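You operate a simulated robot arm through the tools that you are given. There is no shell and no other tool.

You run a simulated robot arm. Do the job below in one go: nothing can be reset, and whatever is moved stays where it is left.

TASK
Top up the caps bin with three scoops from the caps tin.
Fine: each scoop at least four fifths full; the lid waits on the rest mat and goes back on the tin, the orange scoop goes back.

Only the result counts: the job must be done as asked and must still hold three seconds after the hand-in. Knocking over, shifting, dropping, spilling or breaking anything else fails it. Lids that push on must go on centred and level and be pressed home; caps that screw on are set level and turned clockwise until they are tight.

THE ROBOT
A 6-joint arm with a two-finger parallel gripper, fixed in place. Base frame: the origin is on the floor under the middle of its stand, x ahead of it, y to its left, z up. Lengths are in m, angles in degrees, forces in N, time in s.
It reaches about 1.092 m from its shoulder. Its first joint turns from -115.0 to 115.0 degrees. Payload 3.43 kg.
The tool frame sits at the grasp point between the pads (the TCP): z along the fingers, y along the line on which they close. The tips reach 0.034 m beyond it. Largest opening 0.128 m; finger width 0.024, thickness 0.012; the body of the gripper, 0.048 by 0.13 m, starts 0.096 m behind the TCP.
Orientation is told as [roll, pitch, yaw] about the base's x, y, z axes, in that order, counted from this pose: with the fingers straight down and closing along the base's y, the tool's x points along the base's -x, its y along +y and its z along -z.

THE INTERFACE
- The arm moves only by the tool nudge_tool. Its argument "increments" is a list of rows, each a list of 7 numbers: the finger opening in m, from 0 to 0.128, then the shift along the tool's x, y, z in m, then the turn, a rotation vector about the tool's x, y, z in degrees. In form: [[claw, tx, ty, tz, ax, ay, az], ...]. A call has 1 to 20 rows; each row shifts and turns the commanded pose from where the row before left it, along the tool's axes as they then stand. Rows are played at 5 a second. More than 0.05 m and 8.6 degrees between two rows, or a gripper value outside its range, and nothing of the call is played. A pose out of reach is approached as far as the arm can. The call stops where the force on the tool passes 40 N (or 10 N more than at its start, if that is more) or the arm is blocked; 0.2 s more then pass. The fingers move at their own pace (about 0.108 m/s each) and stop on an object; they squeeze with about 37 N. The grip force told is the motor's: it shows also when the fingers shut on nothing. Time passes only in rows, and 0.2 s behind the last, so rows that do not move let the fingers close. It gives the time, the measured TCP pose, the force on the tool (base axes), the opening and the grip force at its end, in the units of the frame above (readings bear some noise), with the torque about the TCP (base axes, N m) and any sound that the robot's microphone picked up.
- Cameras (640 x 400 px; columns grow to the right, rows downward): "scene" is fixed at [0.0494, -0.6505, 1.5667]; the picture's right is [0.56, -0.83, 0.00], its down [-0.49, -0.34, -0.80] and it looks along [0.66, 0.45, -0.59] (base axes); focal length 319 px, centre (320, 200). "wrist" rides on the gripper at [0.076, -0.011, -0.16] in the tool frame; the picture's right is [0.15, 0.99, 0.00], its down [-0.88, 0.13, -0.46] and it looks along [-0.45, 0.07, 0.89] (tool axes); focal length 234 px, centre (320, 200). There is no depth. A picture from a camera that has moved, and an enlarged one, comes with that camera's place and axes in the base frame and with its lens.
- capture(camera): a new picture of that camera. It takes no simulated time.
- lift_body(by): moves the trunk up (or, below 0, down) by that many m; the arm rides with it, the base frame stays. It gives what a move gives, with no picture.
- enlarge(camera, box): a new picture of the part [left, top, right, bottom] of that camera's present view, enlarged. It takes no simulated time.
- hand_in(): hands the job in; it is judged then, once.

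Places have to be worked out from the pictures, the camera data and where the tool is seen. Open the gripper and draw the arm clear of the work before you hand the job in, unless the task says otherwise.

The tools are called after "Request:" as name(argument=value, ...) on one line, values as JSON. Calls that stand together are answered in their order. nudge_tool: Moves the arm, as the interface text tells. Its arguments: {"type":"object","properties":{"increments":{"type":"array"}},"required":["increments"]} The other tools are called the same way: lift_body (by) moves the trunk up or down; capture (camera) takes a picture; enlarge (camera, box) takes an enlarged picture of a part of a camera's view; hand_in () hands the job in.

At the start:

```text
time: 0.0
position: [0.3344, -0.3426, 1.3707]
tool_rot: [0.0, 0.0, 0.1]
ft_force: [0.6, -0.4, -0.2]
wrist_torque: [0.0, 0.02, -0.01]
grip_width: 0.128
gripper_force: 0.0
trunk travel left (down, up): [-0.725, 0.065]
```

scene: 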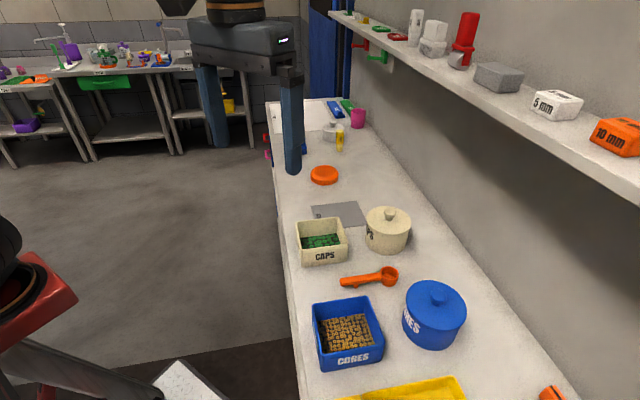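
wrist: 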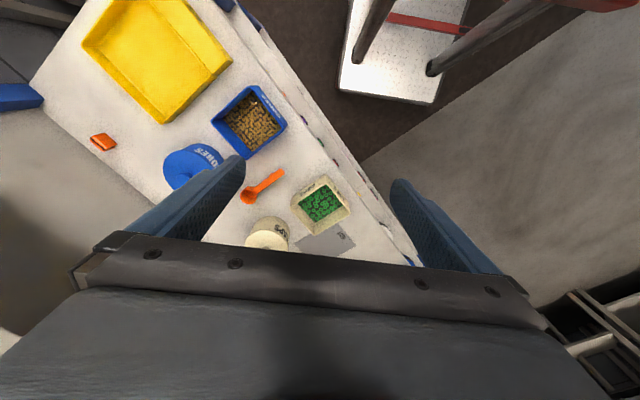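

I start by looking closer at the workspace: the caps bin, caps tin with lid, grey rest mat and orange scoop. I take enlarged views of both cameras.

Request:
enlarge(camera="scene", box=[270, 150, 490, 290])

Request:
enlarge(camera="scene", box=[280, 240, 600, 400])

Request:
enlarge(camera="wrist", box=[60, 0, 420, 260])

```text
2.86 times, centred on (380, 220) of scene
camera zoom: at [0.0494, -0.6505, 1.5667], right [0.56, -0.83, 0.0], down [-0.49, -0.34, -0.8], along [0.66, 0.45, -0.59], focal length 912 px, centre (149, 143)
```

zoom: 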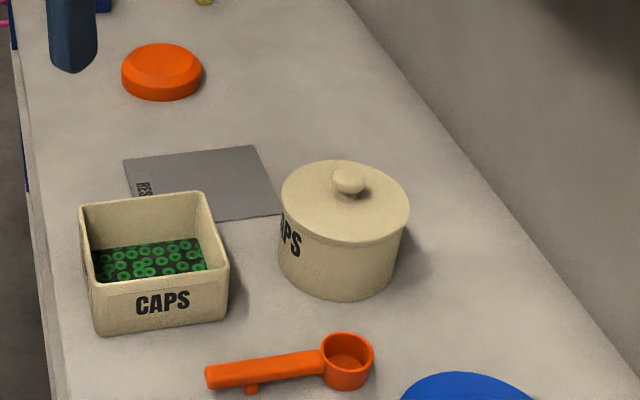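

```text
2.00 times, centred on (440, 320) of scene
camera zoom: at [0.0494, -0.6505, 1.5667], right [0.56, -0.83, 0.0], down [-0.49, -0.34, -0.8], along [0.66, 0.45, -0.59], focal length 638 px, centre (80, -40)
```

zoom: 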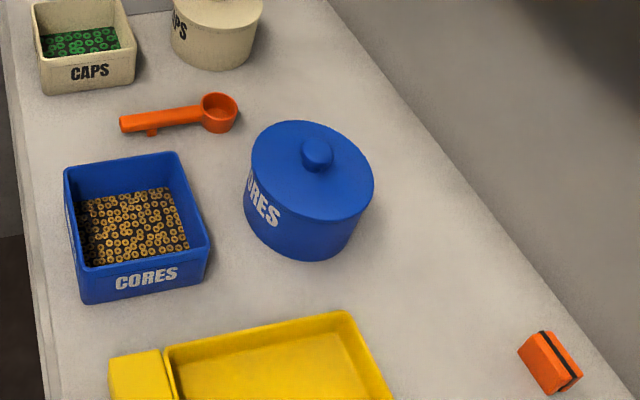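

```text
1.54 times, centred on (240, 130) of wrist
camera zoom: at [0.2607, -0.3556, 1.5304], right [-0.15, 0.99, 0.0], down [0.88, 0.13, 0.46], along [0.45, 0.07, -0.89], focal length 360 px, centre (443, 308)
```

zoom: 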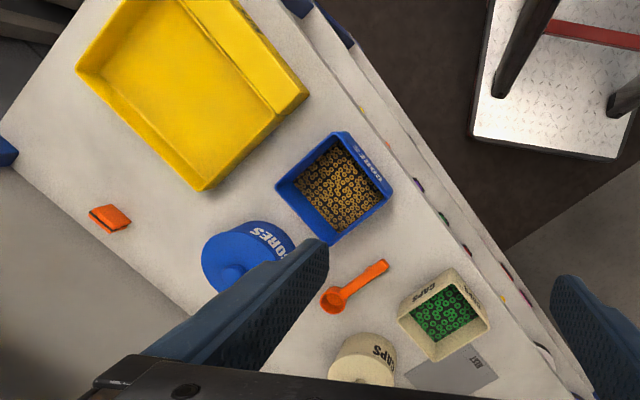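

The bench runs diagonally (about 45°). By triangulation I put the bench top at z≈0.965, the scoop bowl near (0.555,-0.50), the caps bin near (0.55,-0.31) and the tin near (0.65,-0.45). I'll turn the gripper to yaw about -43°, in line with the scoop handle, and move to a viewing pose above the work.

Request:
nudge_tool(increments=[[0.128, 0, 0, 0.016, 0, 0, 8.6], [0.128, 0, 0, 0.016, 0, 0, 8.6], [0.128, 0, 0, 0.016, 0, 0, 8.6], [0.128, 0, 0, 0.016, 0, 0, 8.6], [0.128, 0, 0, 0.016, 0, 0, 8.6], [0.128, -0.02, 0.026, 0, 0, 0, 0], [0.128, -0.02, 0.026, 0, 0, 0, 0], [0.128, -0.02, 0.026, 0, 0, 0, 0], [0.128, 0, 0, 0, 0, 0, 0]])

Request:
capture(camera="wrist")

Request:
capture(camera="scene")

```text
time: 2.0
position: [0.4318, -0.3268, 1.2905]
tool_rot: [0.0, 0.0, -43.0]
ft_force: [0.5, 0.3, 0.3]
wrist_torque: [0.0, 0.0, 0.0]
grip_width: 0.1281
gripper_force: 0.1
trunk travel left (down, up): [-0.725, 0.065]
```

```text
taken
camera wrist: at [0.3701, -0.2851, 1.4505], right [0.57, 0.82, 0.0], down [0.73, -0.51, 0.46], along [0.38, -0.26, -0.89], focal length 234 px, centre (320, 200)
```

wrist: 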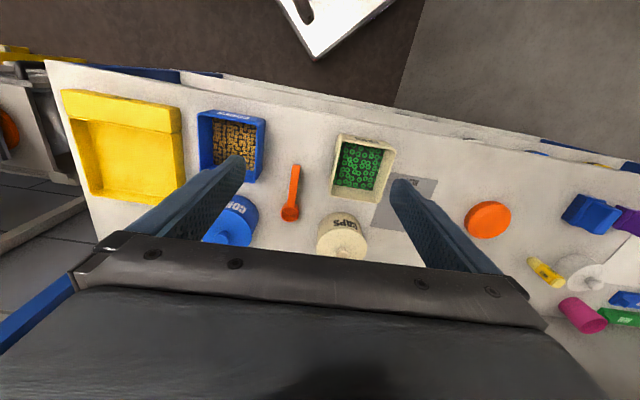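

```text
taken
```

scene: 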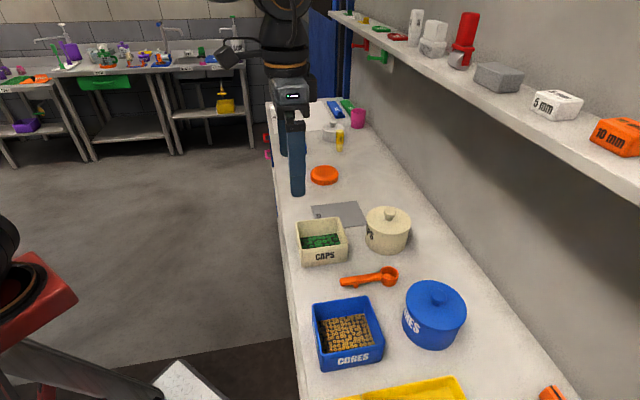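

The view now shows all the pieces well. I zoom in on them for measurement.

Request:
enlarge(camera="wrist", box=[240, 120, 400, 220])

Request:
enlarge(camera="wrist", box=[300, 150, 460, 250])

Request:
enlarge(camera="scene", box=[290, 190, 450, 290])

```text
4.00 times, centred on (320, 170) of wrist
camera zoom: at [0.3701, -0.2851, 1.4505], right [0.57, 0.82, 0.0], down [0.73, -0.51, 0.46], along [0.38, -0.26, -0.89], focal length 937 px, centre (320, 320)
```

zoom: 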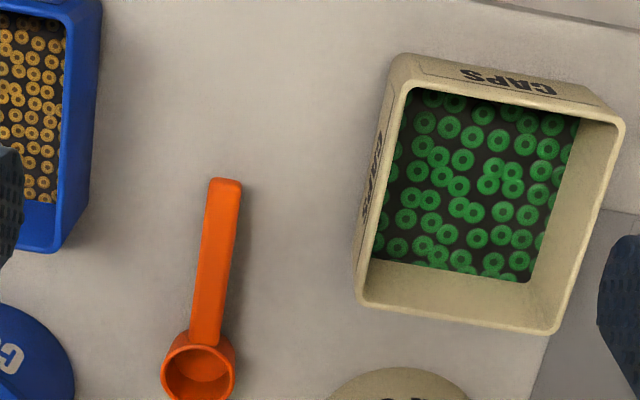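

```text
4.00 times, centred on (380, 200) of wrist
camera zoom: at [0.3701, -0.2851, 1.4505], right [0.57, 0.82, 0.0], down [0.73, -0.51, 0.46], along [0.38, -0.26, -0.89], focal length 937 px, centre (80, 200)
```

zoom: 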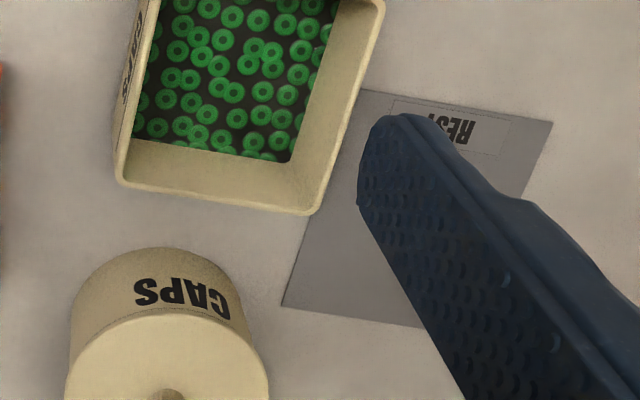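

```text
4.00 times, centred on (370, 240) of scene
camera zoom: at [0.0494, -0.6505, 1.5667], right [0.56, -0.83, 0.0], down [-0.49, -0.34, -0.8], along [0.66, 0.45, -0.59], focal length 1277 px, centre (120, 40)
```

zoom: 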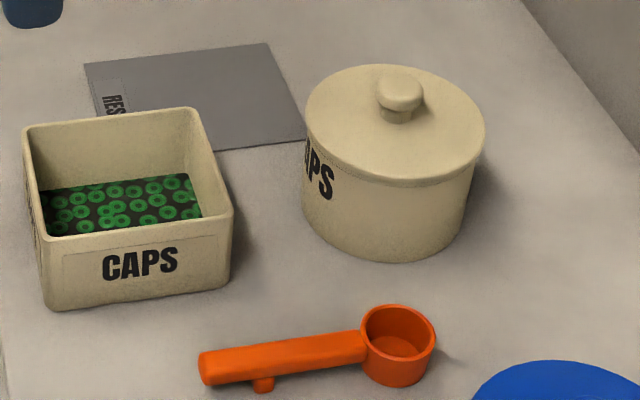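

From the mat corners the bench top is at z≈0.958 and the mat centre near (0.70,-0.27). I move further out over the tin for a good view of its lid and the scoop bowl.

Request:
nudge_tool(increments=[[0.128, -0.045, 0.0, 0, 0, 0, 0], [0.128, -0.045, 0.0, 0, 0, 0, 0], [0.128, 0, 0, 0, 0, 0, 0]])

Request:
enlarge(camera="wrist", box=[240, 100, 400, 200])

Request:
enlarge(camera="wrist", box=[260, 140, 420, 240])

Request:
capture(camera="wrist")

```text
time: 2.8
position: [0.4998, -0.391, 1.2909]
tool_rot: [0.0, 0.0, -43.0]
ft_force: [-0.2, -0.4, 0.0]
wrist_torque: [0.02, 0.01, 0.01]
grip_width: 0.1281
gripper_force: 0.0
trunk travel left (down, up): [-0.725, 0.065]
```

```text
4.00 times, centred on (320, 150) of wrist
camera zoom: at [0.4369, -0.3472, 1.4502], right [0.57, 0.82, 0.0], down [0.73, -0.51, 0.46], along [0.37, -0.26, -0.89], focal length 937 px, centre (320, 400)
```

zoom: 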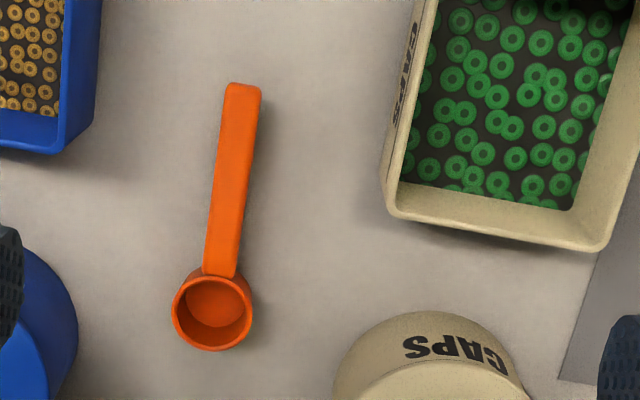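

```text
4.00 times, centred on (340, 190) of wrist
camera zoom: at [0.4369, -0.3472, 1.4502], right [0.57, 0.82, 0.0], down [0.73, -0.51, 0.46], along [0.37, -0.26, -0.89], focal length 937 px, centre (240, 240)
```

zoom: 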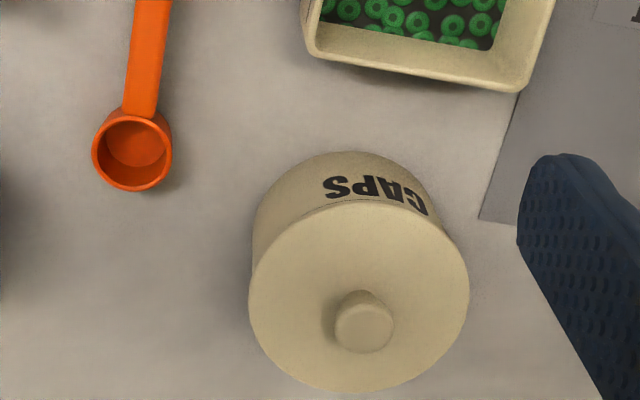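

```text
taken
camera wrist: at [0.4369, -0.3472, 1.4502], right [0.57, 0.82, 0.0], down [0.73, -0.51, 0.46], along [0.37, -0.26, -0.89], focal length 234 px, centre (320, 200)
```

wrist: 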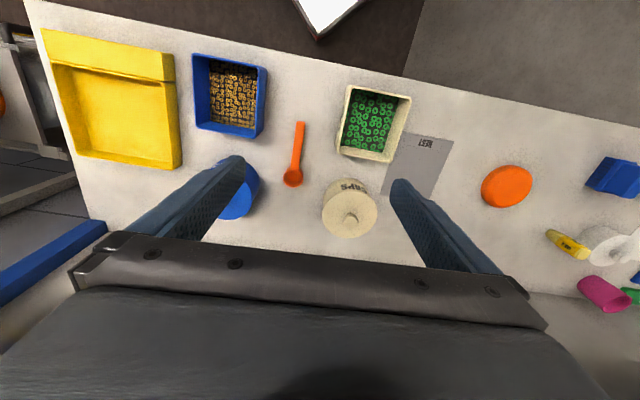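

Triangulated: bowl rim centre (0.558,-0.502,0.979), handle end (0.473,-0.418), tin lid centre (0.678,-0.438,1.027) with the knob top at about 1.058, bin centre about (0.548,-0.316). Before reaching in I check where the wall shelf is, and look at the robot itself.

Request:
enlarge(camera="scene", box=[400, 0, 640, 150])

Request:
enlarge(camera="scene", box=[400, 150, 640, 400])

Request:
enlarge(camera="scene", box=[220, 0, 480, 162])

```text
2.67 times, centred on (520, 75) of scene
camera zoom: at [0.0494, -0.6505, 1.5667], right [0.56, -0.83, 0.0], down [-0.49, -0.34, -0.8], along [0.66, 0.45, -0.59], focal length 851 px, centre (-213, 533)
```

zoom: 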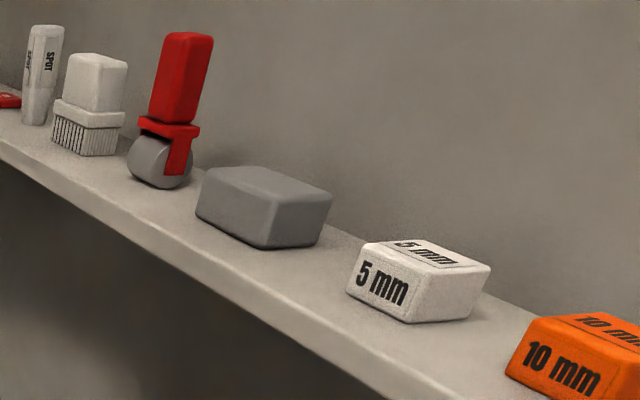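

```text
1.60 times, centred on (520, 275) of scene
camera zoom: at [0.0494, -0.6505, 1.5667], right [0.56, -0.83, 0.0], down [-0.49, -0.34, -0.8], along [0.66, 0.45, -0.59], focal length 511 px, centre (0, 80)
```

zoom: 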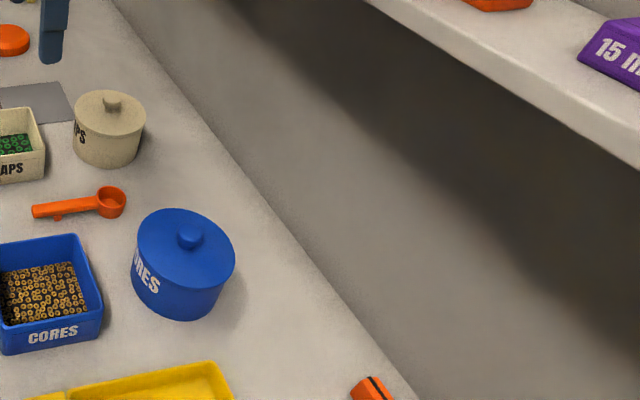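

```text
2.46 times, centred on (350, 81) of scene
camera zoom: at [0.0494, -0.6505, 1.5667], right [0.56, -0.83, 0.0], down [-0.49, -0.34, -0.8], along [0.66, 0.45, -0.59], focal length 786 px, centre (246, 493)
```

zoom: 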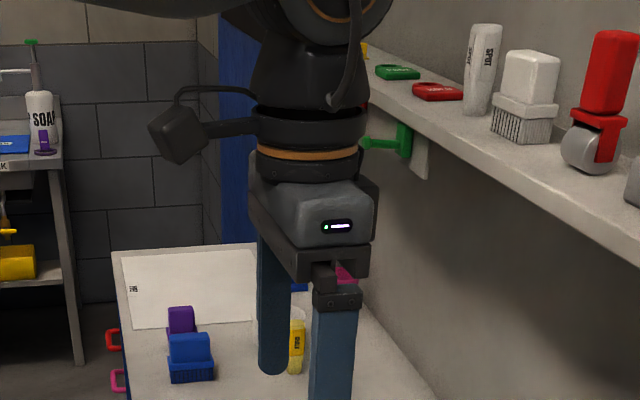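

The shelf's front is at about 0.87 m depth (bench direction) with its underside at z≈1.36, so I have about 3 cm of clearance when reaching vertically over the tin. I go above the lid knob and check alignment.

Request:
nudge_tool(increments=[[0.1, 0, 0, 0, 0, 0, 1.7], [0.08, -0.0266, 0.0153, 0.0235, 0, 0, 0], [0.07, -0.0266, 0.0153, 0.0235, 0, 0, 0], [0.06, -0.0266, 0.0153, 0.0235, 0, 0, 0], [0.06, -0.0266, 0.0153, 0.0235, 0, 0, 0], [0.06, -0.0266, 0.0153, 0.0235, 0, 0, 0], [0.06, -0.0266, 0.0153, 0.0235, 0, 0, 0], [0.06, 0, 0, 0, 0, 0, 0]])

Request:
capture(camera="wrist")

Request:
capture(camera="scene")

```text
time: 4.6
position: [0.6776, -0.4369, 1.1474]
tool_rot: [0.0, 0.0, -44.7]
ft_force: [0.3, 0.2, 0.0]
wrist_torque: [0.0, 0.03, 0.01]
grip_width: 0.0599
gripper_force: 0.2
trunk travel left (down, up): [-0.725, 0.065]
```

```text
taken
camera wrist: at [0.6167, -0.392, 1.3082], right [0.59, 0.81, 0.0], down [0.72, -0.53, 0.46], along [0.37, -0.27, -0.89], focal length 234 px, centre (320, 200)
```

wrist: 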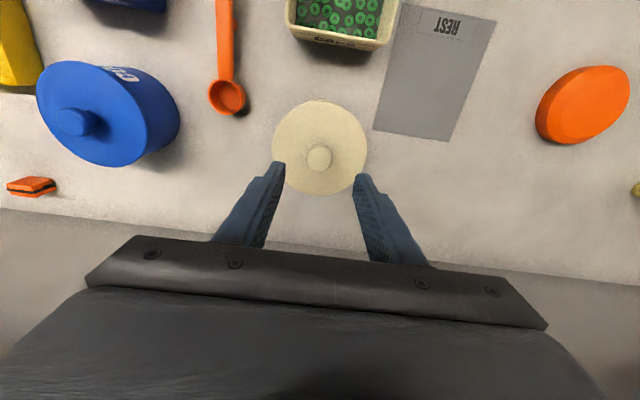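

```text
taken
```

scene: 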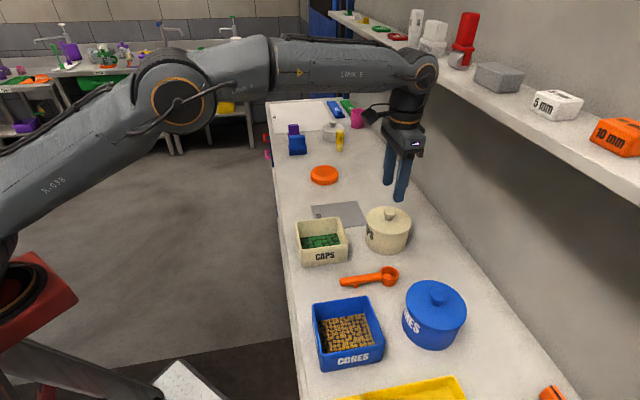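

The arm is above the lid. I zoom in to check the knob's centring between the fingers.

Request:
enlarge(camera="wrist", box=[240, 90, 400, 190])

Request:
enlarge(camera="scene", box=[340, 40, 500, 140])

```text
4.00 times, centred on (320, 140) of wrist
camera zoom: at [0.6167, -0.392, 1.3082], right [0.59, 0.81, 0.0], down [0.72, -0.53, 0.46], along [0.37, -0.27, -0.89], focal length 937 px, centre (320, 440)
```

zoom: 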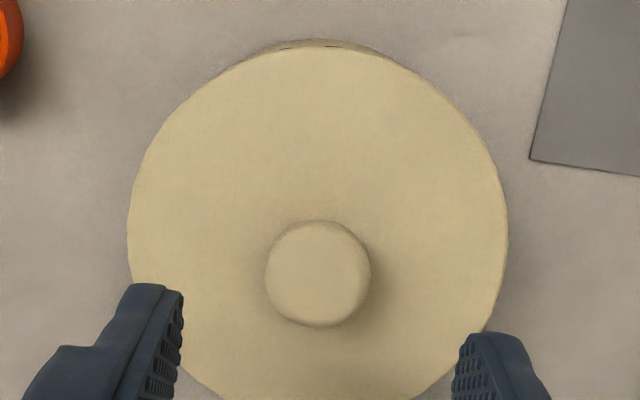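

```text
4.00 times, centred on (420, 90) of scene
camera zoom: at [0.0494, -0.6505, 1.5667], right [0.56, -0.83, 0.0], down [-0.49, -0.34, -0.8], along [0.66, 0.45, -0.59], focal length 1277 px, centre (-80, 640)
```

zoom: 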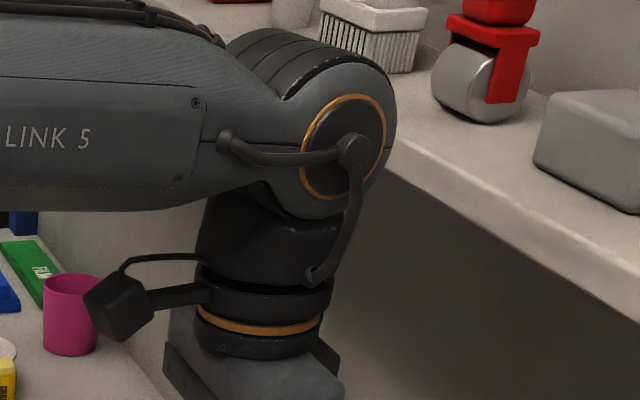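

The knob is centred within about 1 mm of the tool axis. I descend so the fingertips end just above the lid surface, then close on the knob.

Request:
nudge_tool(increments=[[0.06, 0, 0, 0.02, 0, 0, 0], [0.06, 0, -0.001, 0.02, 0, 0, 0], [0.06, 0, 0, 0.02, 0, 0, 0], [0.06, 0, 0, 0.01, 0, 0, 0], [0.06, 0, 0, 0.009, 0, 0, 0], [0.06, 0, 0, 0, 0, 0, 0]])

Request:
enlarge(camera="scene", box=[340, 160, 460, 270])

Request:
capture(camera="wrist")

```text
time: 6.0
position: [0.6751, -0.4364, 1.0683]
tool_rot: [-0.1, 0.0, -44.7]
ft_force: [-0.8, 0.1, 0.0]
wrist_torque: [-0.02, 0.0, -0.01]
grip_width: 0.0599
gripper_force: 0.0
trunk travel left (down, up): [-0.725, 0.065]
```

```text
3.64 times, centred on (400, 215) of scene
camera zoom: at [0.0494, -0.6505, 1.5667], right [0.56, -0.83, 0.0], down [-0.49, -0.34, -0.8], along [0.66, 0.45, -0.59], focal length 1161 px, centre (29, 146)
```

zoom: 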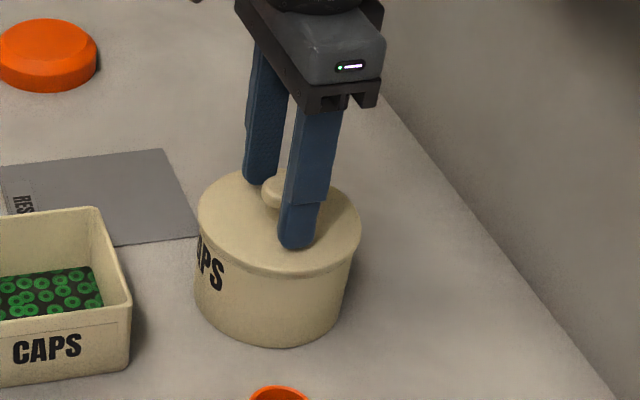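

```text
taken
camera wrist: at [0.6149, -0.3915, 1.2287], right [0.59, 0.81, 0.0], down [0.72, -0.53, 0.46], along [0.37, -0.27, -0.89], focal length 234 px, centre (320, 200)
```

wrist: 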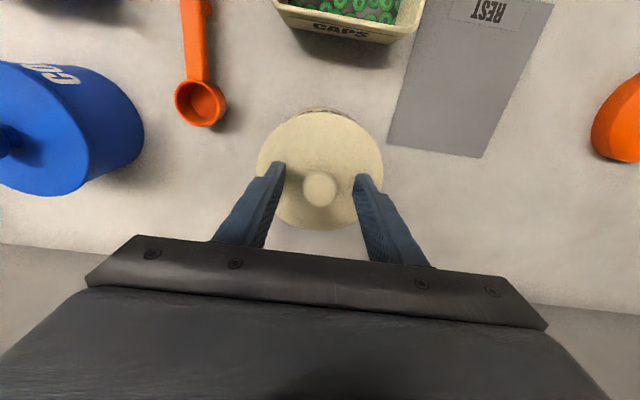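

The knob sits between the pads. I close the fingers on it.

Request:
nudge_tool(increments=[[0.02, 0, 0, 0, 0, 0, 0], [0.01, 0, 0, 0, 0, 0, 0], [0.01, 0, 0, 0, 0, 0, 0], [0.01, 0, 0, 0, 0, 0, 0]])

Request:
enlarge(camera="wrist", box=[240, 120, 400, 220])

Request:
enlarge(camera="scene", box=[340, 160, 460, 270])

```text
time: 7.0
position: [0.6757, -0.4362, 1.0686]
tool_rot: [0.1, 0.1, -44.7]
ft_force: [-0.7, 0.2, -1.2]
wrist_torque: [-0.03, -0.03, 0.01]
grip_width: 0.0284
gripper_force: 36.4
trunk travel left (down, up): [-0.725, 0.065]
```

```text
4.00 times, centred on (320, 170) of wrist
camera zoom: at [0.6149, -0.3915, 1.2289], right [0.59, 0.81, 0.0], down [0.72, -0.53, 0.46], along [0.37, -0.27, -0.89], focal length 937 px, centre (320, 320)
```

zoom: 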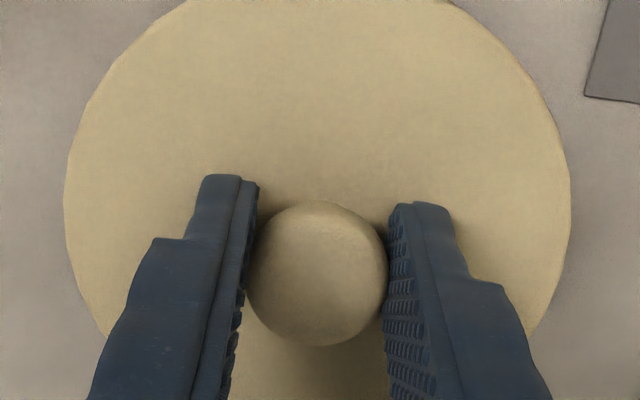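

```text
3.64 times, centred on (400, 215) of scene
camera zoom: at [0.0494, -0.6505, 1.5667], right [0.56, -0.83, 0.0], down [-0.49, -0.34, -0.8], along [0.66, 0.45, -0.59], focal length 1161 px, centre (29, 146)
```

zoom: 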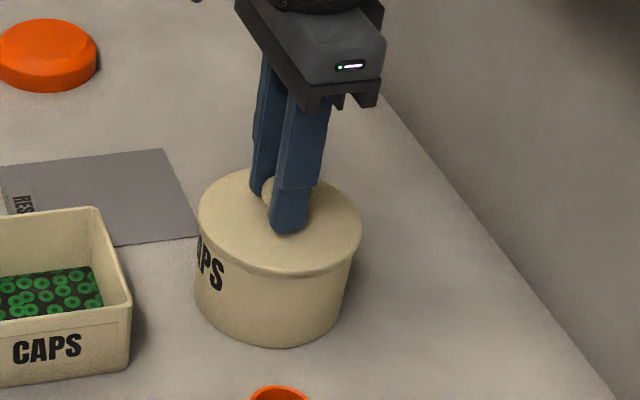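

Gripped: the knob is 28.4 mm wide with 36 N. I lift slowly and watch the force and whether the tin stays put.

Request:
nudge_tool(increments=[[0.01, 0, 0, -0.002, 0, 0, 0], [0.01, 0, 0, -0.002, 0, 0, 0], [0.01, 0, 0, -0.002, 0, 0, 0], [0.01, 0, 0, 0, 0, 0, 0]])

Request:
enlarge(camera="scene", box=[340, 160, 460, 270])

```text
time: 8.0
position: [0.6762, -0.4361, 1.0772]
tool_rot: [0.0, -0.1, -44.7]
ft_force: [0.4, 1.0, 0.5]
wrist_torque: [0.0, 0.03, 0.03]
grip_width: 0.0284
gripper_force: 37.6
trunk travel left (down, up): [-0.725, 0.065]
```

```text
3.64 times, centred on (400, 215) of scene
camera zoom: at [0.0494, -0.6505, 1.5667], right [0.56, -0.83, 0.0], down [-0.49, -0.34, -0.8], along [0.66, 0.45, -0.59], focal length 1161 px, centre (29, 146)
```

zoom: 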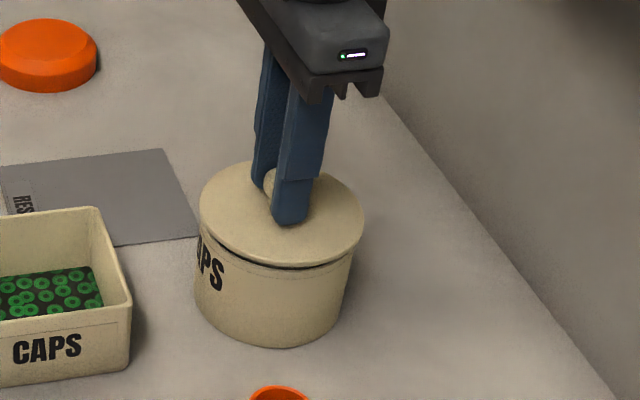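

The lid is coming off with the tin unmoved. I lift it clear, and carry it over to the rest mat (centre about (0.702,-0.273)).

Request:
nudge_tool(increments=[[0.01, 0, 0, -0.01, 0, 0, 0], [0.01, 0, 0, -0.015, 0, 0, 0], [0.01, 0, 0, -0.02, 0, 0, 0], [0.01, 0, 0, -0.02, 0, 0, 0], [0.01, 0.0199, 0.0269, 0, 0, 0, 0], [0.01, 0.0199, 0.0269, 0, 0, 0, 0], [0.01, 0.0199, 0.0269, 0, 0, 0, 0], [0.01, 0.0199, 0.0269, 0, 0, 0, 0], [0.01, 0.0199, 0.0269, 0, 0, 0, 0], [0.01, 0, 0, 0, 0, 0, 0]])

Request:
capture(camera="scene")

Request:
capture(camera="wrist")

Request:
enlarge(camera="scene", box=[280, 150, 440, 260])

```text
time: 10.2
position: [0.6982, -0.2705, 1.1435]
tool_rot: [0.0, 0.0, -44.7]
ft_force: [-0.5, 0.4, 0.2]
wrist_torque: [-0.02, 0.0, 0.01]
grip_width: 0.0284
gripper_force: 37.3
trunk travel left (down, up): [-0.725, 0.065]
```

```text
taken
```

scene: 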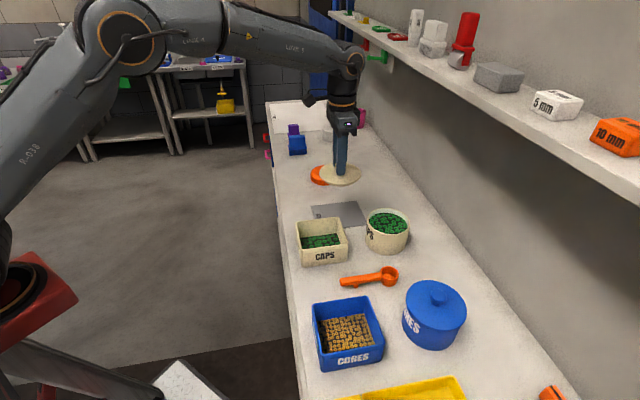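

```text
taken
camera wrist: at [0.6387, -0.2254, 1.3024], right [0.59, 0.81, 0.0], down [0.72, -0.53, 0.46], along [0.37, -0.27, -0.89], focal length 234 px, centre (320, 200)
```

wrist: 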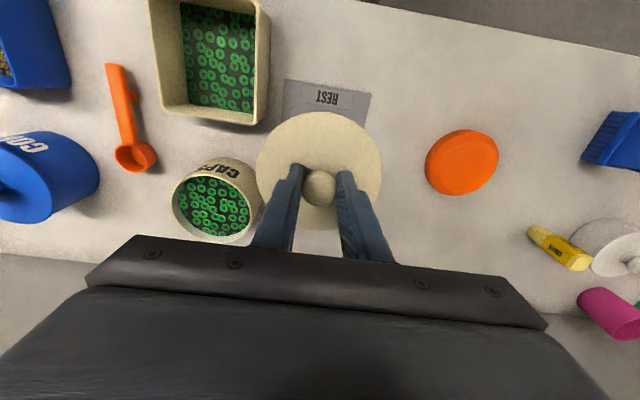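

```text
3.64 times, centred on (360, 205) of scene
camera zoom: at [0.0494, -0.6505, 1.5667], right [0.56, -0.83, 0.0], down [-0.49, -0.34, -0.8], along [0.66, 0.45, -0.59], focal length 1161 px, centre (174, 182)
```

zoom: 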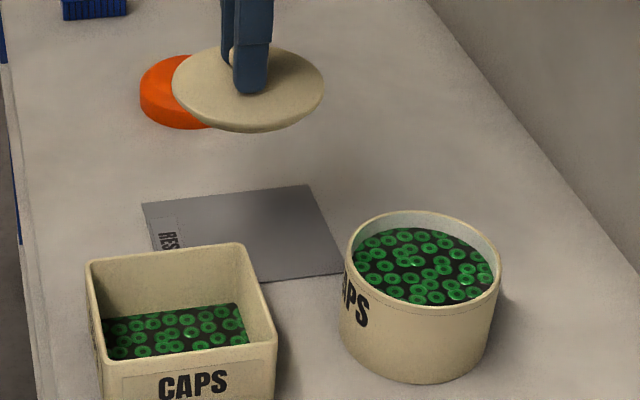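

The tin is filled nearly to the rim, and the lid is over the mat within a few mm. I lower it, first quickly and then in small steps until contact is felt.

Request:
nudge_tool(increments=[[0.01, 0, 0, 0.03, 0, 0, 0], [0.01, 0, 0, 0.03, 0, 0, 0], [0.01, 0, 0, 0.03, 0, 0, 0], [0.01, 0, 0, 0.02, 0, 0, 0], [0.01, 0, 0, 0.01, 0, 0, 0], [0.01, 0, 0, 0, 0, 0, 0]])

Request:
enlarge(camera="scene", box=[280, 150, 440, 260])

```text
time: 11.6
position: [0.6999, -0.2692, 1.0203]
tool_rot: [0.0, 0.0, -44.8]
ft_force: [-0.1, 0.0, -1.1]
wrist_torque: [-0.03, 0.02, 0.01]
grip_width: 0.0282
gripper_force: 36.9
trunk travel left (down, up): [-0.725, 0.065]
```

```text
3.64 times, centred on (360, 205) of scene
camera zoom: at [0.0494, -0.6505, 1.5667], right [0.56, -0.83, 0.0], down [-0.49, -0.34, -0.8], along [0.66, 0.45, -0.59], focal length 1161 px, centre (174, 182)
```

zoom: 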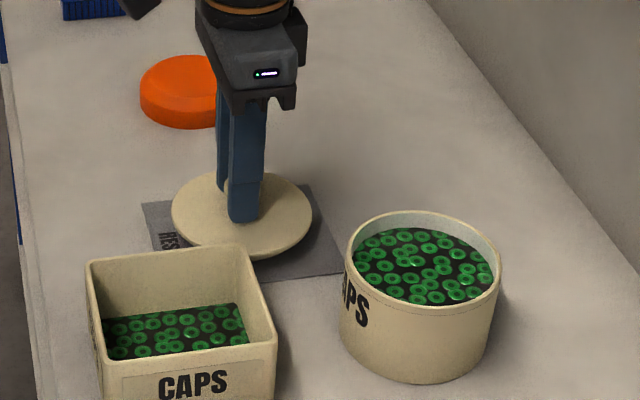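

The lid hovers just above the mat. I lower it in 2 mm steps and watch the vertical force.

Request:
nudge_tool(increments=[[0.01, 0, 0, 0.002, 0, 0, 0], [0.01, 0, 0, 0.002, 0, 0, 0], [0.01, 0, 0, 0, 0, 0, 0]])

Request:
nudge_tool(increments=[[0.01, 0, 0, 0.002, 0, 0, 0], [0.01, 0, 0, 0.001, 0, 0, 0], [0.01, 0, 0, 0, 0, 0, 0]])

```text
time: 12.4
position: [0.6994, -0.27, 1.0163]
tool_rot: [0.0, 0.0, -44.8]
ft_force: [-0.2, -1.1, -0.6]
wrist_torque: [-0.02, 0.0, -0.01]
grip_width: 0.0283
gripper_force: 36.7
trunk travel left (down, up): [-0.725, 0.065]
```

```text
time: 13.2
position: [0.6998, -0.2697, 1.0148]
tool_rot: [0.1, 0.0, -44.7]
ft_force: [0.7, -0.4, -0.6]
wrist_torque: [0.01, -0.01, -0.02]
grip_width: 0.0287
gripper_force: 36.8
trunk travel left (down, up): [-0.725, 0.065]
```

No contact yet; continuing in small steps.

Request:
nudge_tool(increments=[[0.01, 0, 0, 0.002, 0, 0, 0], [0.01, 0, 0, 0.001, 0, 0, 0], [0.01, 0, 0, 0, 0, 0, 0]])

Request:
enlarge(camera="scene", box=[310, 180, 390, 230])

```text
time: 14.0
position: [0.6991, -0.2713, 1.0115]
tool_rot: [0.0, 0.0, -44.6]
ft_force: [-0.1, 0.6, -1.3]
wrist_torque: [0.02, 0.0, 0.01]
grip_width: 0.0282
gripper_force: 36.5
trunk travel left (down, up): [-0.725, 0.065]
```

```text
8.00 times, centred on (350, 205) of scene
camera zoom: at [0.0494, -0.6505, 1.5667], right [0.56, -0.83, 0.0], down [-0.49, -0.34, -0.8], along [0.66, 0.45, -0.59], focal length 2554 px, centre (80, 160)
```

zoom: 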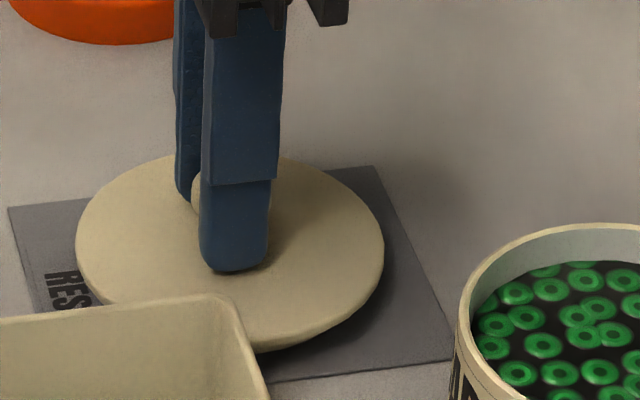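

Still a slight gap by the shadow; continuing in 1 mm steps.

Request:
nudge_tool(increments=[[0.01, 0, 0, 0.001, 0, 0, 0], [0.01, 0, 0, 0.001, 0, 0, 0], [0.01, 0, 0, 0.001, 0, 0, 0], [0.01, 0, 0, 0, 0, 0, 0]])

Request:
enlarge(camera="scene", box=[310, 180, 390, 230])

```text
time: 15.0
position: [0.6997, -0.2695, 1.0083]
tool_rot: [0.1, 0.0, -44.8]
ft_force: [-0.9, -0.4, 0.0]
wrist_torque: [-0.02, 0.03, 0.02]
grip_width: 0.0282
gripper_force: 36.7
trunk travel left (down, up): [-0.725, 0.065]
```

```text
8.00 times, centred on (350, 205) of scene
camera zoom: at [0.0494, -0.6505, 1.5667], right [0.56, -0.83, 0.0], down [-0.49, -0.34, -0.8], along [0.66, 0.45, -0.59], focal length 2554 px, centre (80, 160)
```

zoom: 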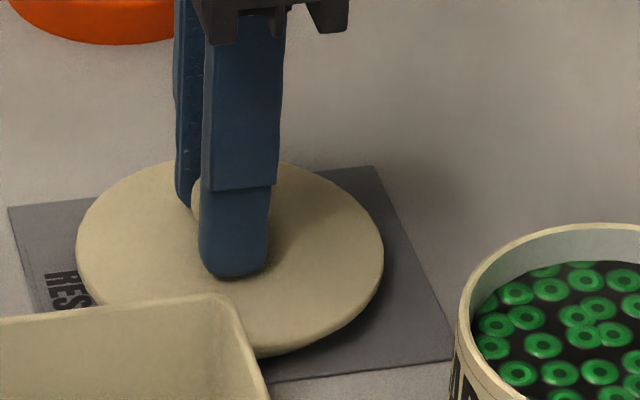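

Request:
nudge_tool(increments=[[0.01, 0, 0, 0.001, 0, 0, 0], [0.01, 0, 0, 0.001, 0, 0, 0], [0.01, 0, 0, 0.001, 0, 0, 0], [0.01, 0, 0, 0, 0, 0, 0]])

Request:
enlarge(camera="scene", box=[310, 180, 390, 230])

```text
time: 16.0
position: [0.6998, -0.2711, 1.006]
tool_rot: [0.0, 0.0, -44.8]
ft_force: [-1.0, 0.8, 3.1]
wrist_torque: [0.0, 0.05, 0.04]
grip_width: 0.0287
gripper_force: 37.0
trunk travel left (down, up): [-0.725, 0.065]
```

```text
8.00 times, centred on (350, 205) of scene
camera zoom: at [0.0494, -0.6505, 1.5667], right [0.56, -0.83, 0.0], down [-0.49, -0.34, -0.8], along [0.66, 0.45, -0.59], focal length 2554 px, centre (80, 160)
```

zoom: 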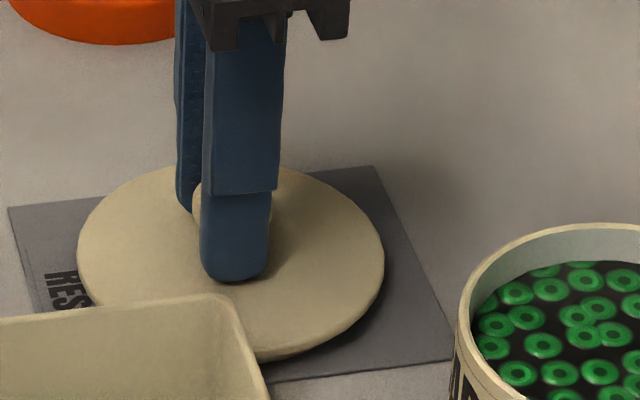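

Contact at 3 N: the lid is on the mat (TCP z≈1.006). I open the fingers and rise straight up.

Request:
nudge_tool(increments=[[0.04, 0, 0, 0, 0, 0, 0], [0.06, 0, 0, 0, 0, 0, 0], [0.06, 0, 0, 0, 0, 0, 0], [0.06, 0, 0, -0.01, 0, 0, 0], [0.06, 0, 0, -0.03, 0, 0, 0], [0.06, 0, 0, -0.045, 0, 0, 0], [0.06, 0, 0, -0.045, 0, 0, 0], [0.06, 0, 0, -0.045, 0, 0, 0], [0.06, 0, 0, 0, 0, 0, 0]])

Request:
capture(camera="wrist")

Request:
enlarge(camera="scene", box=[280, 170, 440, 270])

```text
time: 18.0
position: [0.6988, -0.2719, 1.1812]
tool_rot: [0.1, 0.1, -44.7]
ft_force: [0.2, -0.3, -0.9]
wrist_torque: [0.0, 0.0, -0.01]
grip_width: 0.06
gripper_force: 0.1
trunk travel left (down, up): [-0.725, 0.065]
```

```text
taken
camera wrist: at [0.6381, -0.2282, 1.3408], right [0.59, 0.81, 0.0], down [0.72, -0.53, 0.46], along [0.37, -0.27, -0.89], focal length 234 px, centre (320, 200)
```

wrist: 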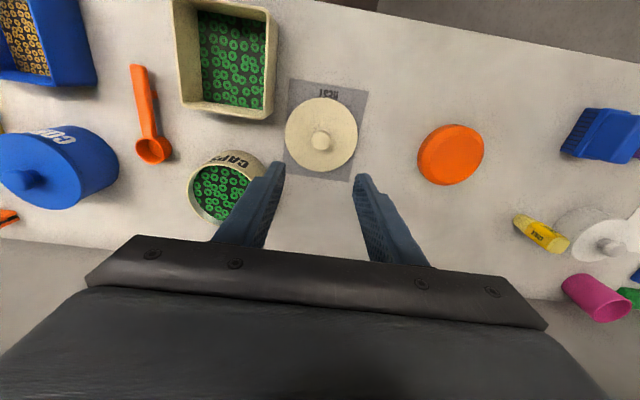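

```text
4.00 times, centred on (360, 220) of scene
camera zoom: at [0.0494, -0.6505, 1.5667], right [0.56, -0.83, 0.0], down [-0.49, -0.34, -0.8], along [0.66, 0.45, -0.59], focal length 1277 px, centre (160, 120)
```

zoom: 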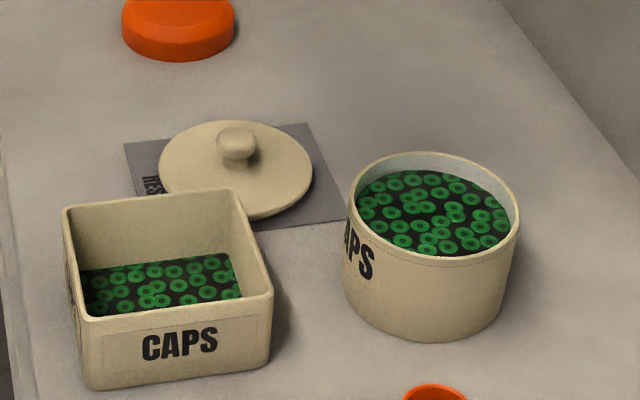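

The lid rests on the mat. The tin's surface is about 12 mm below its rim. Now I move over the scoop handle (target near (0.478,-0.4225)) and tilt the gripper 40° so its body leans toward the robot; that keeps the wrist clear of the shelf when scooping.

Request:
nudge_tool(increments=[[0.06, 0.0083, -0.0437, 0, 0, 0, 0], [0.06, 0.0083, -0.0437, 0, 0, 0, 0], [0.06, 0.0083, -0.0437, 0, 0, 0, 0], [0.06, 0.0083, -0.0437, 0, 0, 0, 0], [0.06, 0.0083, -0.0437, 0, 0, 0, 0], [0.06, 0.0083, -0.0437, 0, 0, 0, 0], [0.06, 0, 0, 0, 0, -8, 0], [0.06, 0, 0, 0, 0, -8, 0], [0.06, 0, 0, 0, 0, -8, 0], [0.06, 0, 0, 0, 0, -8, 0], [0.06, 0, 0, 0, 0, -8, 0], [0.06, 0, 0, 0, 0, 0, 0]])

Request:
capture(camera="wrist")

Request:
capture(camera="scene")

```text
time: 20.6
position: [0.4796, -0.4224, 1.18]
tool_rot: [0.0, -40.1, -44.8]
ft_force: [-0.1, 0.1, -0.2]
wrist_torque: [0.03, -0.01, 0.01]
grip_width: 0.0601
gripper_force: 0.0
trunk travel left (down, up): [-0.725, 0.065]
```

```text
taken
camera wrist: at [0.3585, -0.3179, 1.254], right [0.62, 0.78, -0.09], down [0.36, -0.18, 0.92], along [0.7, -0.6, -0.39], focal length 234 px, centre (320, 200)
```

wrist: 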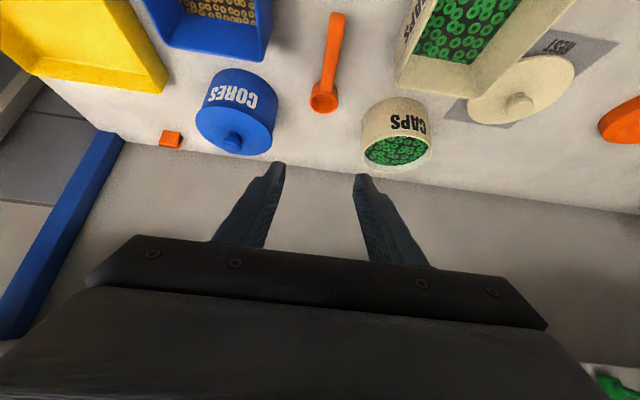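

```text
taken
```

scene: 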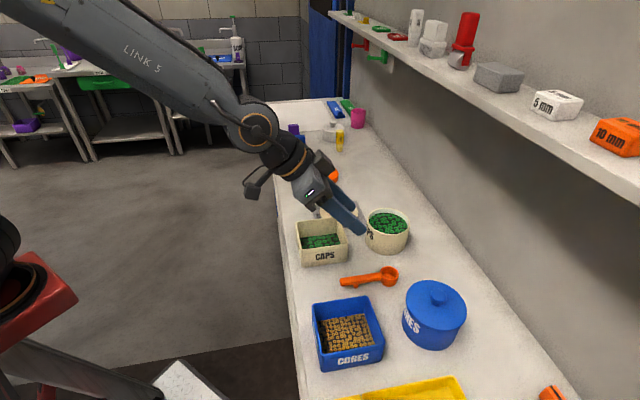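

The tilt works as planned. I take close views of the scoop handle, its foot and its end before descending.

Request:
enlarge(camera="wrist", box=[280, 0, 380, 130])

Request:
enlarge(camera="scene", box=[330, 255, 410, 300])

```text
3.08 times, centred on (330, 65) of wrist
camera zoom: at [0.3585, -0.3179, 1.254], right [0.62, 0.78, -0.09], down [0.36, -0.18, 0.92], along [0.7, -0.6, -0.39], focal length 720 px, centre (289, 615)
```

zoom: 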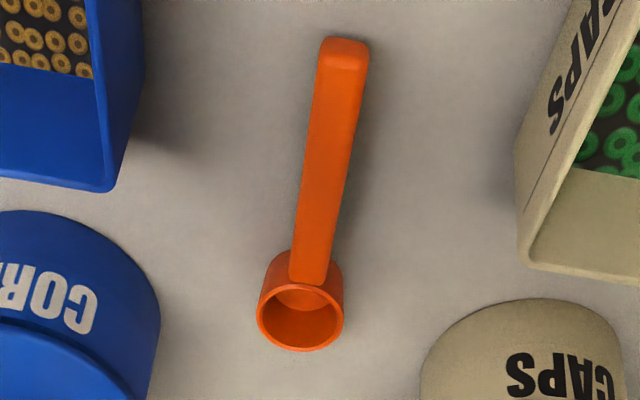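

```text
8.00 times, centred on (370, 278) of scene
camera zoom: at [0.0494, -0.6505, 1.5667], right [0.56, -0.83, 0.0], down [-0.49, -0.34, -0.8], along [0.66, 0.45, -0.59], focal length 2554 px, centre (-80, -420)
```

zoom: 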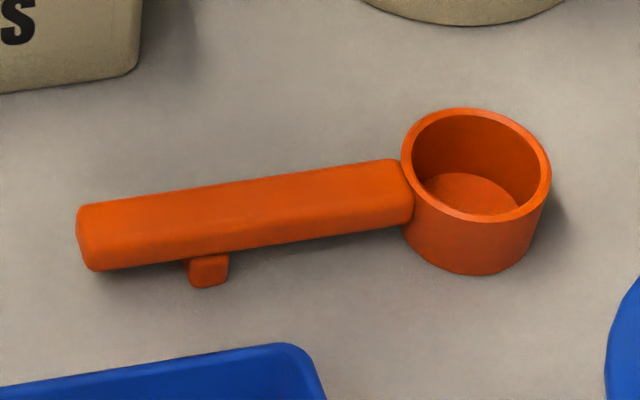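

Handle alignment agrees (u=0.037 in the bench frame, TCP within 1–2 mm). I descend vertically (tool x and z combined) most of the way, then look again.

Request:
nudge_tool(increments=[[0.05, 0.0232, -0.001, 0.0268, 0, 0, 0], [0.05, 0.0225, 0, 0.0268, 0, 0, 0], [0.05, 0.0225, 0, 0.0268, 0, 0, 0], [0.05, 0.0225, 0, 0.0268, 0, 0, 0], [0.05, 0, 0, 0, 0, 0, 0]])

Request:
enlarge(camera="scene", box=[290, 200, 450, 300])

Request:
capture(camera="wrist")

```text
time: 21.8
position: [0.4726, -0.4285, 1.0787]
tool_rot: [-0.6, -39.9, -45.1]
ft_force: [-0.3, -0.3, 0.4]
wrist_torque: [-0.01, 0.01, 0.02]
grip_width: 0.0499
gripper_force: 0.1
out of reach, approached as far as the arm can: row 2, 3, 4
trunk travel left (down, up): [-0.725, 0.065]
```

```text
4.00 times, centred on (370, 250) of scene
camera zoom: at [0.0494, -0.6505, 1.5667], right [0.56, -0.83, 0.0], down [-0.49, -0.34, -0.8], along [0.66, 0.45, -0.59], focal length 1277 px, centre (120, 0)
```

zoom: 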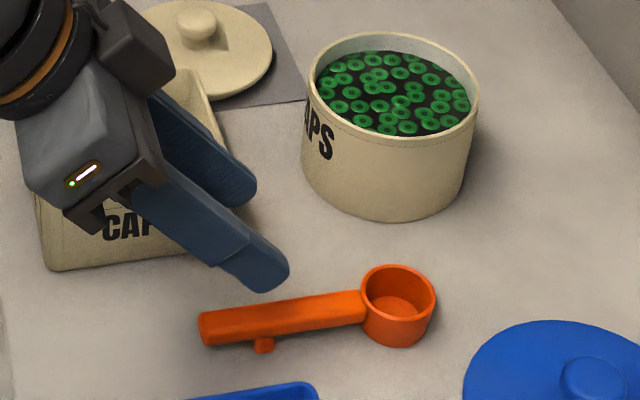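

```text
taken
camera wrist: at [0.3534, -0.3218, 1.1534], right [0.63, 0.77, -0.1], down [0.37, -0.18, 0.91], along [0.69, -0.61, -0.39], focal length 234 px, centre (320, 200)
```

wrist: 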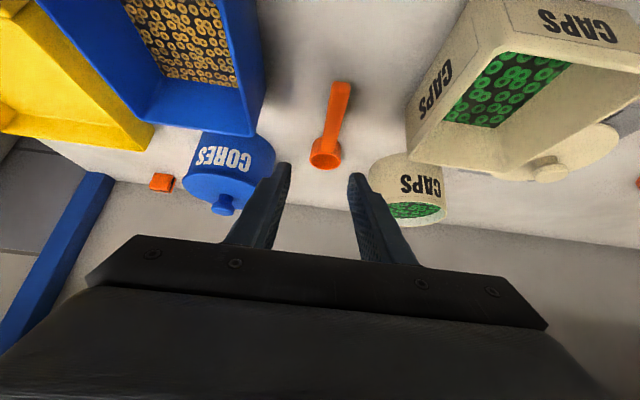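

The arm can't fold that low in this tilt; its trunk can be lowered instead. I rise back up, then lower the trunk so the arm keeps a comfortable posture.

Request:
nudge_tool(increments=[[0.05, -0.0225, 0, -0.0268, 0, 0, 0], [0.05, -0.0225, 0, -0.0268, 0, 0, 0], [0.05, -0.0225, 0, -0.0268, 0, 0, 0], [0.05, -0.0225, 0, -0.0268, 0, 0, 0], [0.05, 0, 0, 0, 0, 0, 0]])

```text
time: 23.0
position: [0.4677, -0.4341, 1.1752]
tool_rot: [-0.2, -40.0, -44.3]
ft_force: [0.5, -0.2, -0.8]
wrist_torque: [-0.03, -0.01, -0.06]
grip_width: 0.0499
gripper_force: 0.1
out of reach, approached as far as the arm can: row 1, 2, 3
trunk travel left (down, up): [-0.725, 0.065]
```

Request:
nudge_tool(increments=[[0.05, 0, 0, 0, 0, 0, 0], [0.05, 0, 0, 0, 0, 0, 0]])

Request:
capture(camera="scene")

```text
time: 23.6
position: [0.4683, -0.4346, 1.1745]
tool_rot: [-0.1, -40.0, -44.7]
ft_force: [0.0, 0.0, -0.6]
wrist_torque: [0.0, 0.0, 0.01]
grip_width: 0.0501
gripper_force: 0.1
trunk travel left (down, up): [-0.725, 0.065]
```

```text
taken
```

scene: 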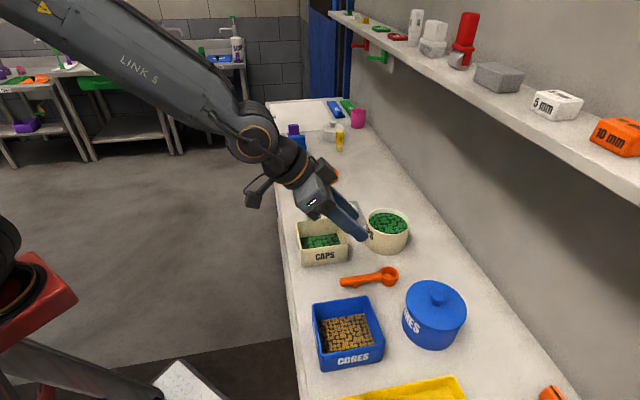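

Stable now, about 15 mm off sideways. I raise the tool by 0.1, correct sideways, and lower the trunk by 0.22 so the TCP ends at about z=1.055.

Request:
nudge_tool(increments=[[0.05, -0.0214, 0.008, -0.0255, 0, 0, 0], [0.05, -0.0214, 0.0075, -0.0255, 0, 0, 0], [0.05, -0.0214, 0, -0.0255, 0, 0, 0], [0.05, 0, 0, 0, 0, 0, 0]])

Request:
lift_body(by=-0.22)

Request:
capture(camera="scene")

Request:
capture(camera="wrist")

```text
time: 24.6
position: [0.4811, -0.4221, 1.2756]
tool_rot: [0.0, -40.0, -44.7]
ft_force: [-0.7, 0.8, -0.1]
wrist_torque: [-0.01, -0.01, -0.01]
grip_width: 0.05
gripper_force: 0.2
trunk travel left (down, up): [-0.725, 0.065]
```

```text
time: 26.9
position: [0.4805, -0.422, 1.0549]
tool_rot: [-0.1, -40.0, -44.8]
ft_force: [-0.2, -0.6, -0.1]
wrist_torque: [0.01, -0.01, 0.01]
grip_width: 0.05
gripper_force: 0.0
trunk travel left (down, up): [-0.505, 0.285]
```

```text
taken
```

scene: 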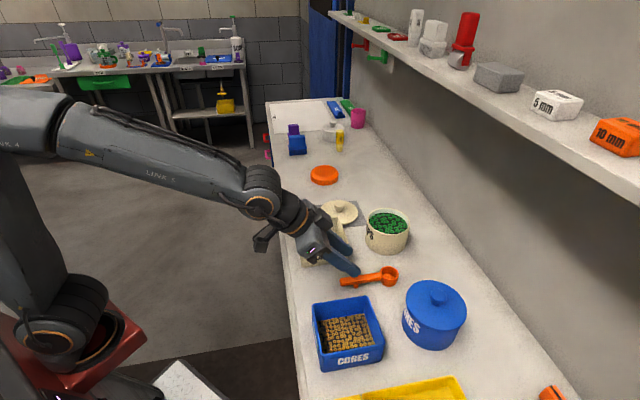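

```text
taken
camera wrist: at [0.3594, -0.3178, 1.128], right [0.62, 0.78, -0.09], down [0.36, -0.18, 0.92], along [0.7, -0.6, -0.39], focal length 234 px, centre (320, 200)
```

wrist: 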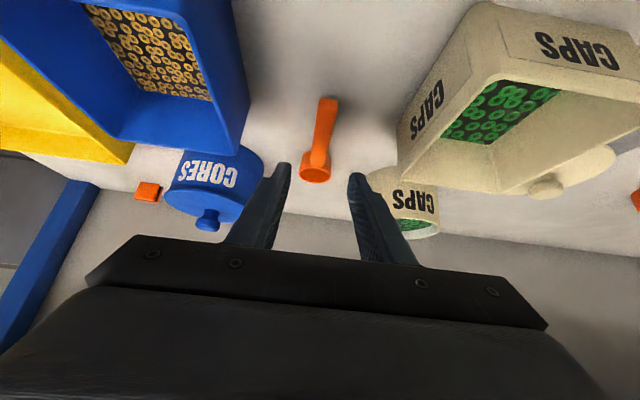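

A good posture now. I descend to just above the handle with a small correction and check.

Request:
nudge_tool(increments=[[0.04, 0.0115, -0.0007, 0.0121, 0, 0, 0], [0.04, 0.0115, -0.0007, 0.0121, 0, 0, 0], [0.04, 0.0115, -0.0006, 0.0121, 0, 0, 0], [0.04, 0, 0, 0, 0, 0, 0]])

Request:
enlarge(camera="scene", box=[310, 230, 430, 305])

Request:
enlarge(camera="wrist", box=[240, 90, 400, 190])

```text
time: 27.9
position: [0.4762, -0.4202, 1.0047]
tool_rot: [0.0, -40.0, -44.7]
ft_force: [0.0, -0.3, -0.2]
wrist_torque: [-0.04, 0.0, -0.01]
grip_width: 0.0398
gripper_force: 0.0
trunk travel left (down, up): [-0.505, 0.285]
```

```text
5.33 times, centred on (370, 268) of scene
camera zoom: at [0.0494, -0.6505, 1.5667], right [0.56, -0.83, 0.0], down [-0.49, -0.34, -0.8], along [0.66, 0.45, -0.59], focal length 1702 px, centre (53, -160)
```

zoom: 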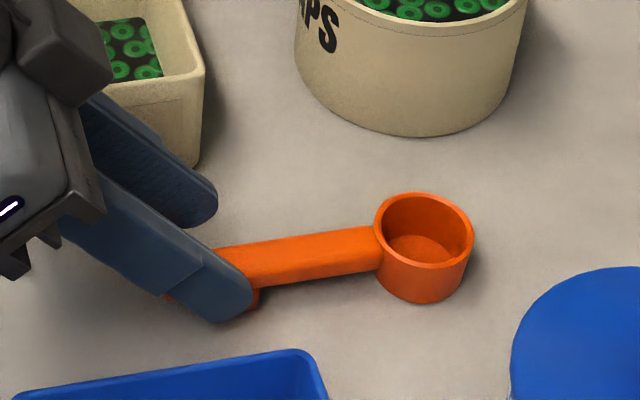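

```text
4.00 times, centred on (320, 140) of wrist
camera zoom: at [0.3563, -0.3164, 1.0793], right [0.62, 0.78, -0.09], down [0.36, -0.18, 0.92], along [0.7, -0.6, -0.39], focal length 937 px, centre (320, 440)
```

zoom: 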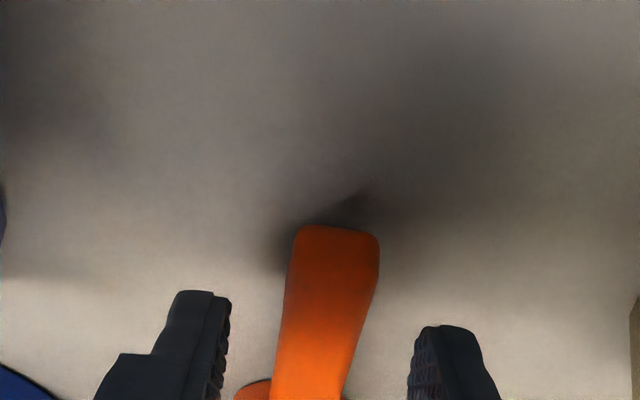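

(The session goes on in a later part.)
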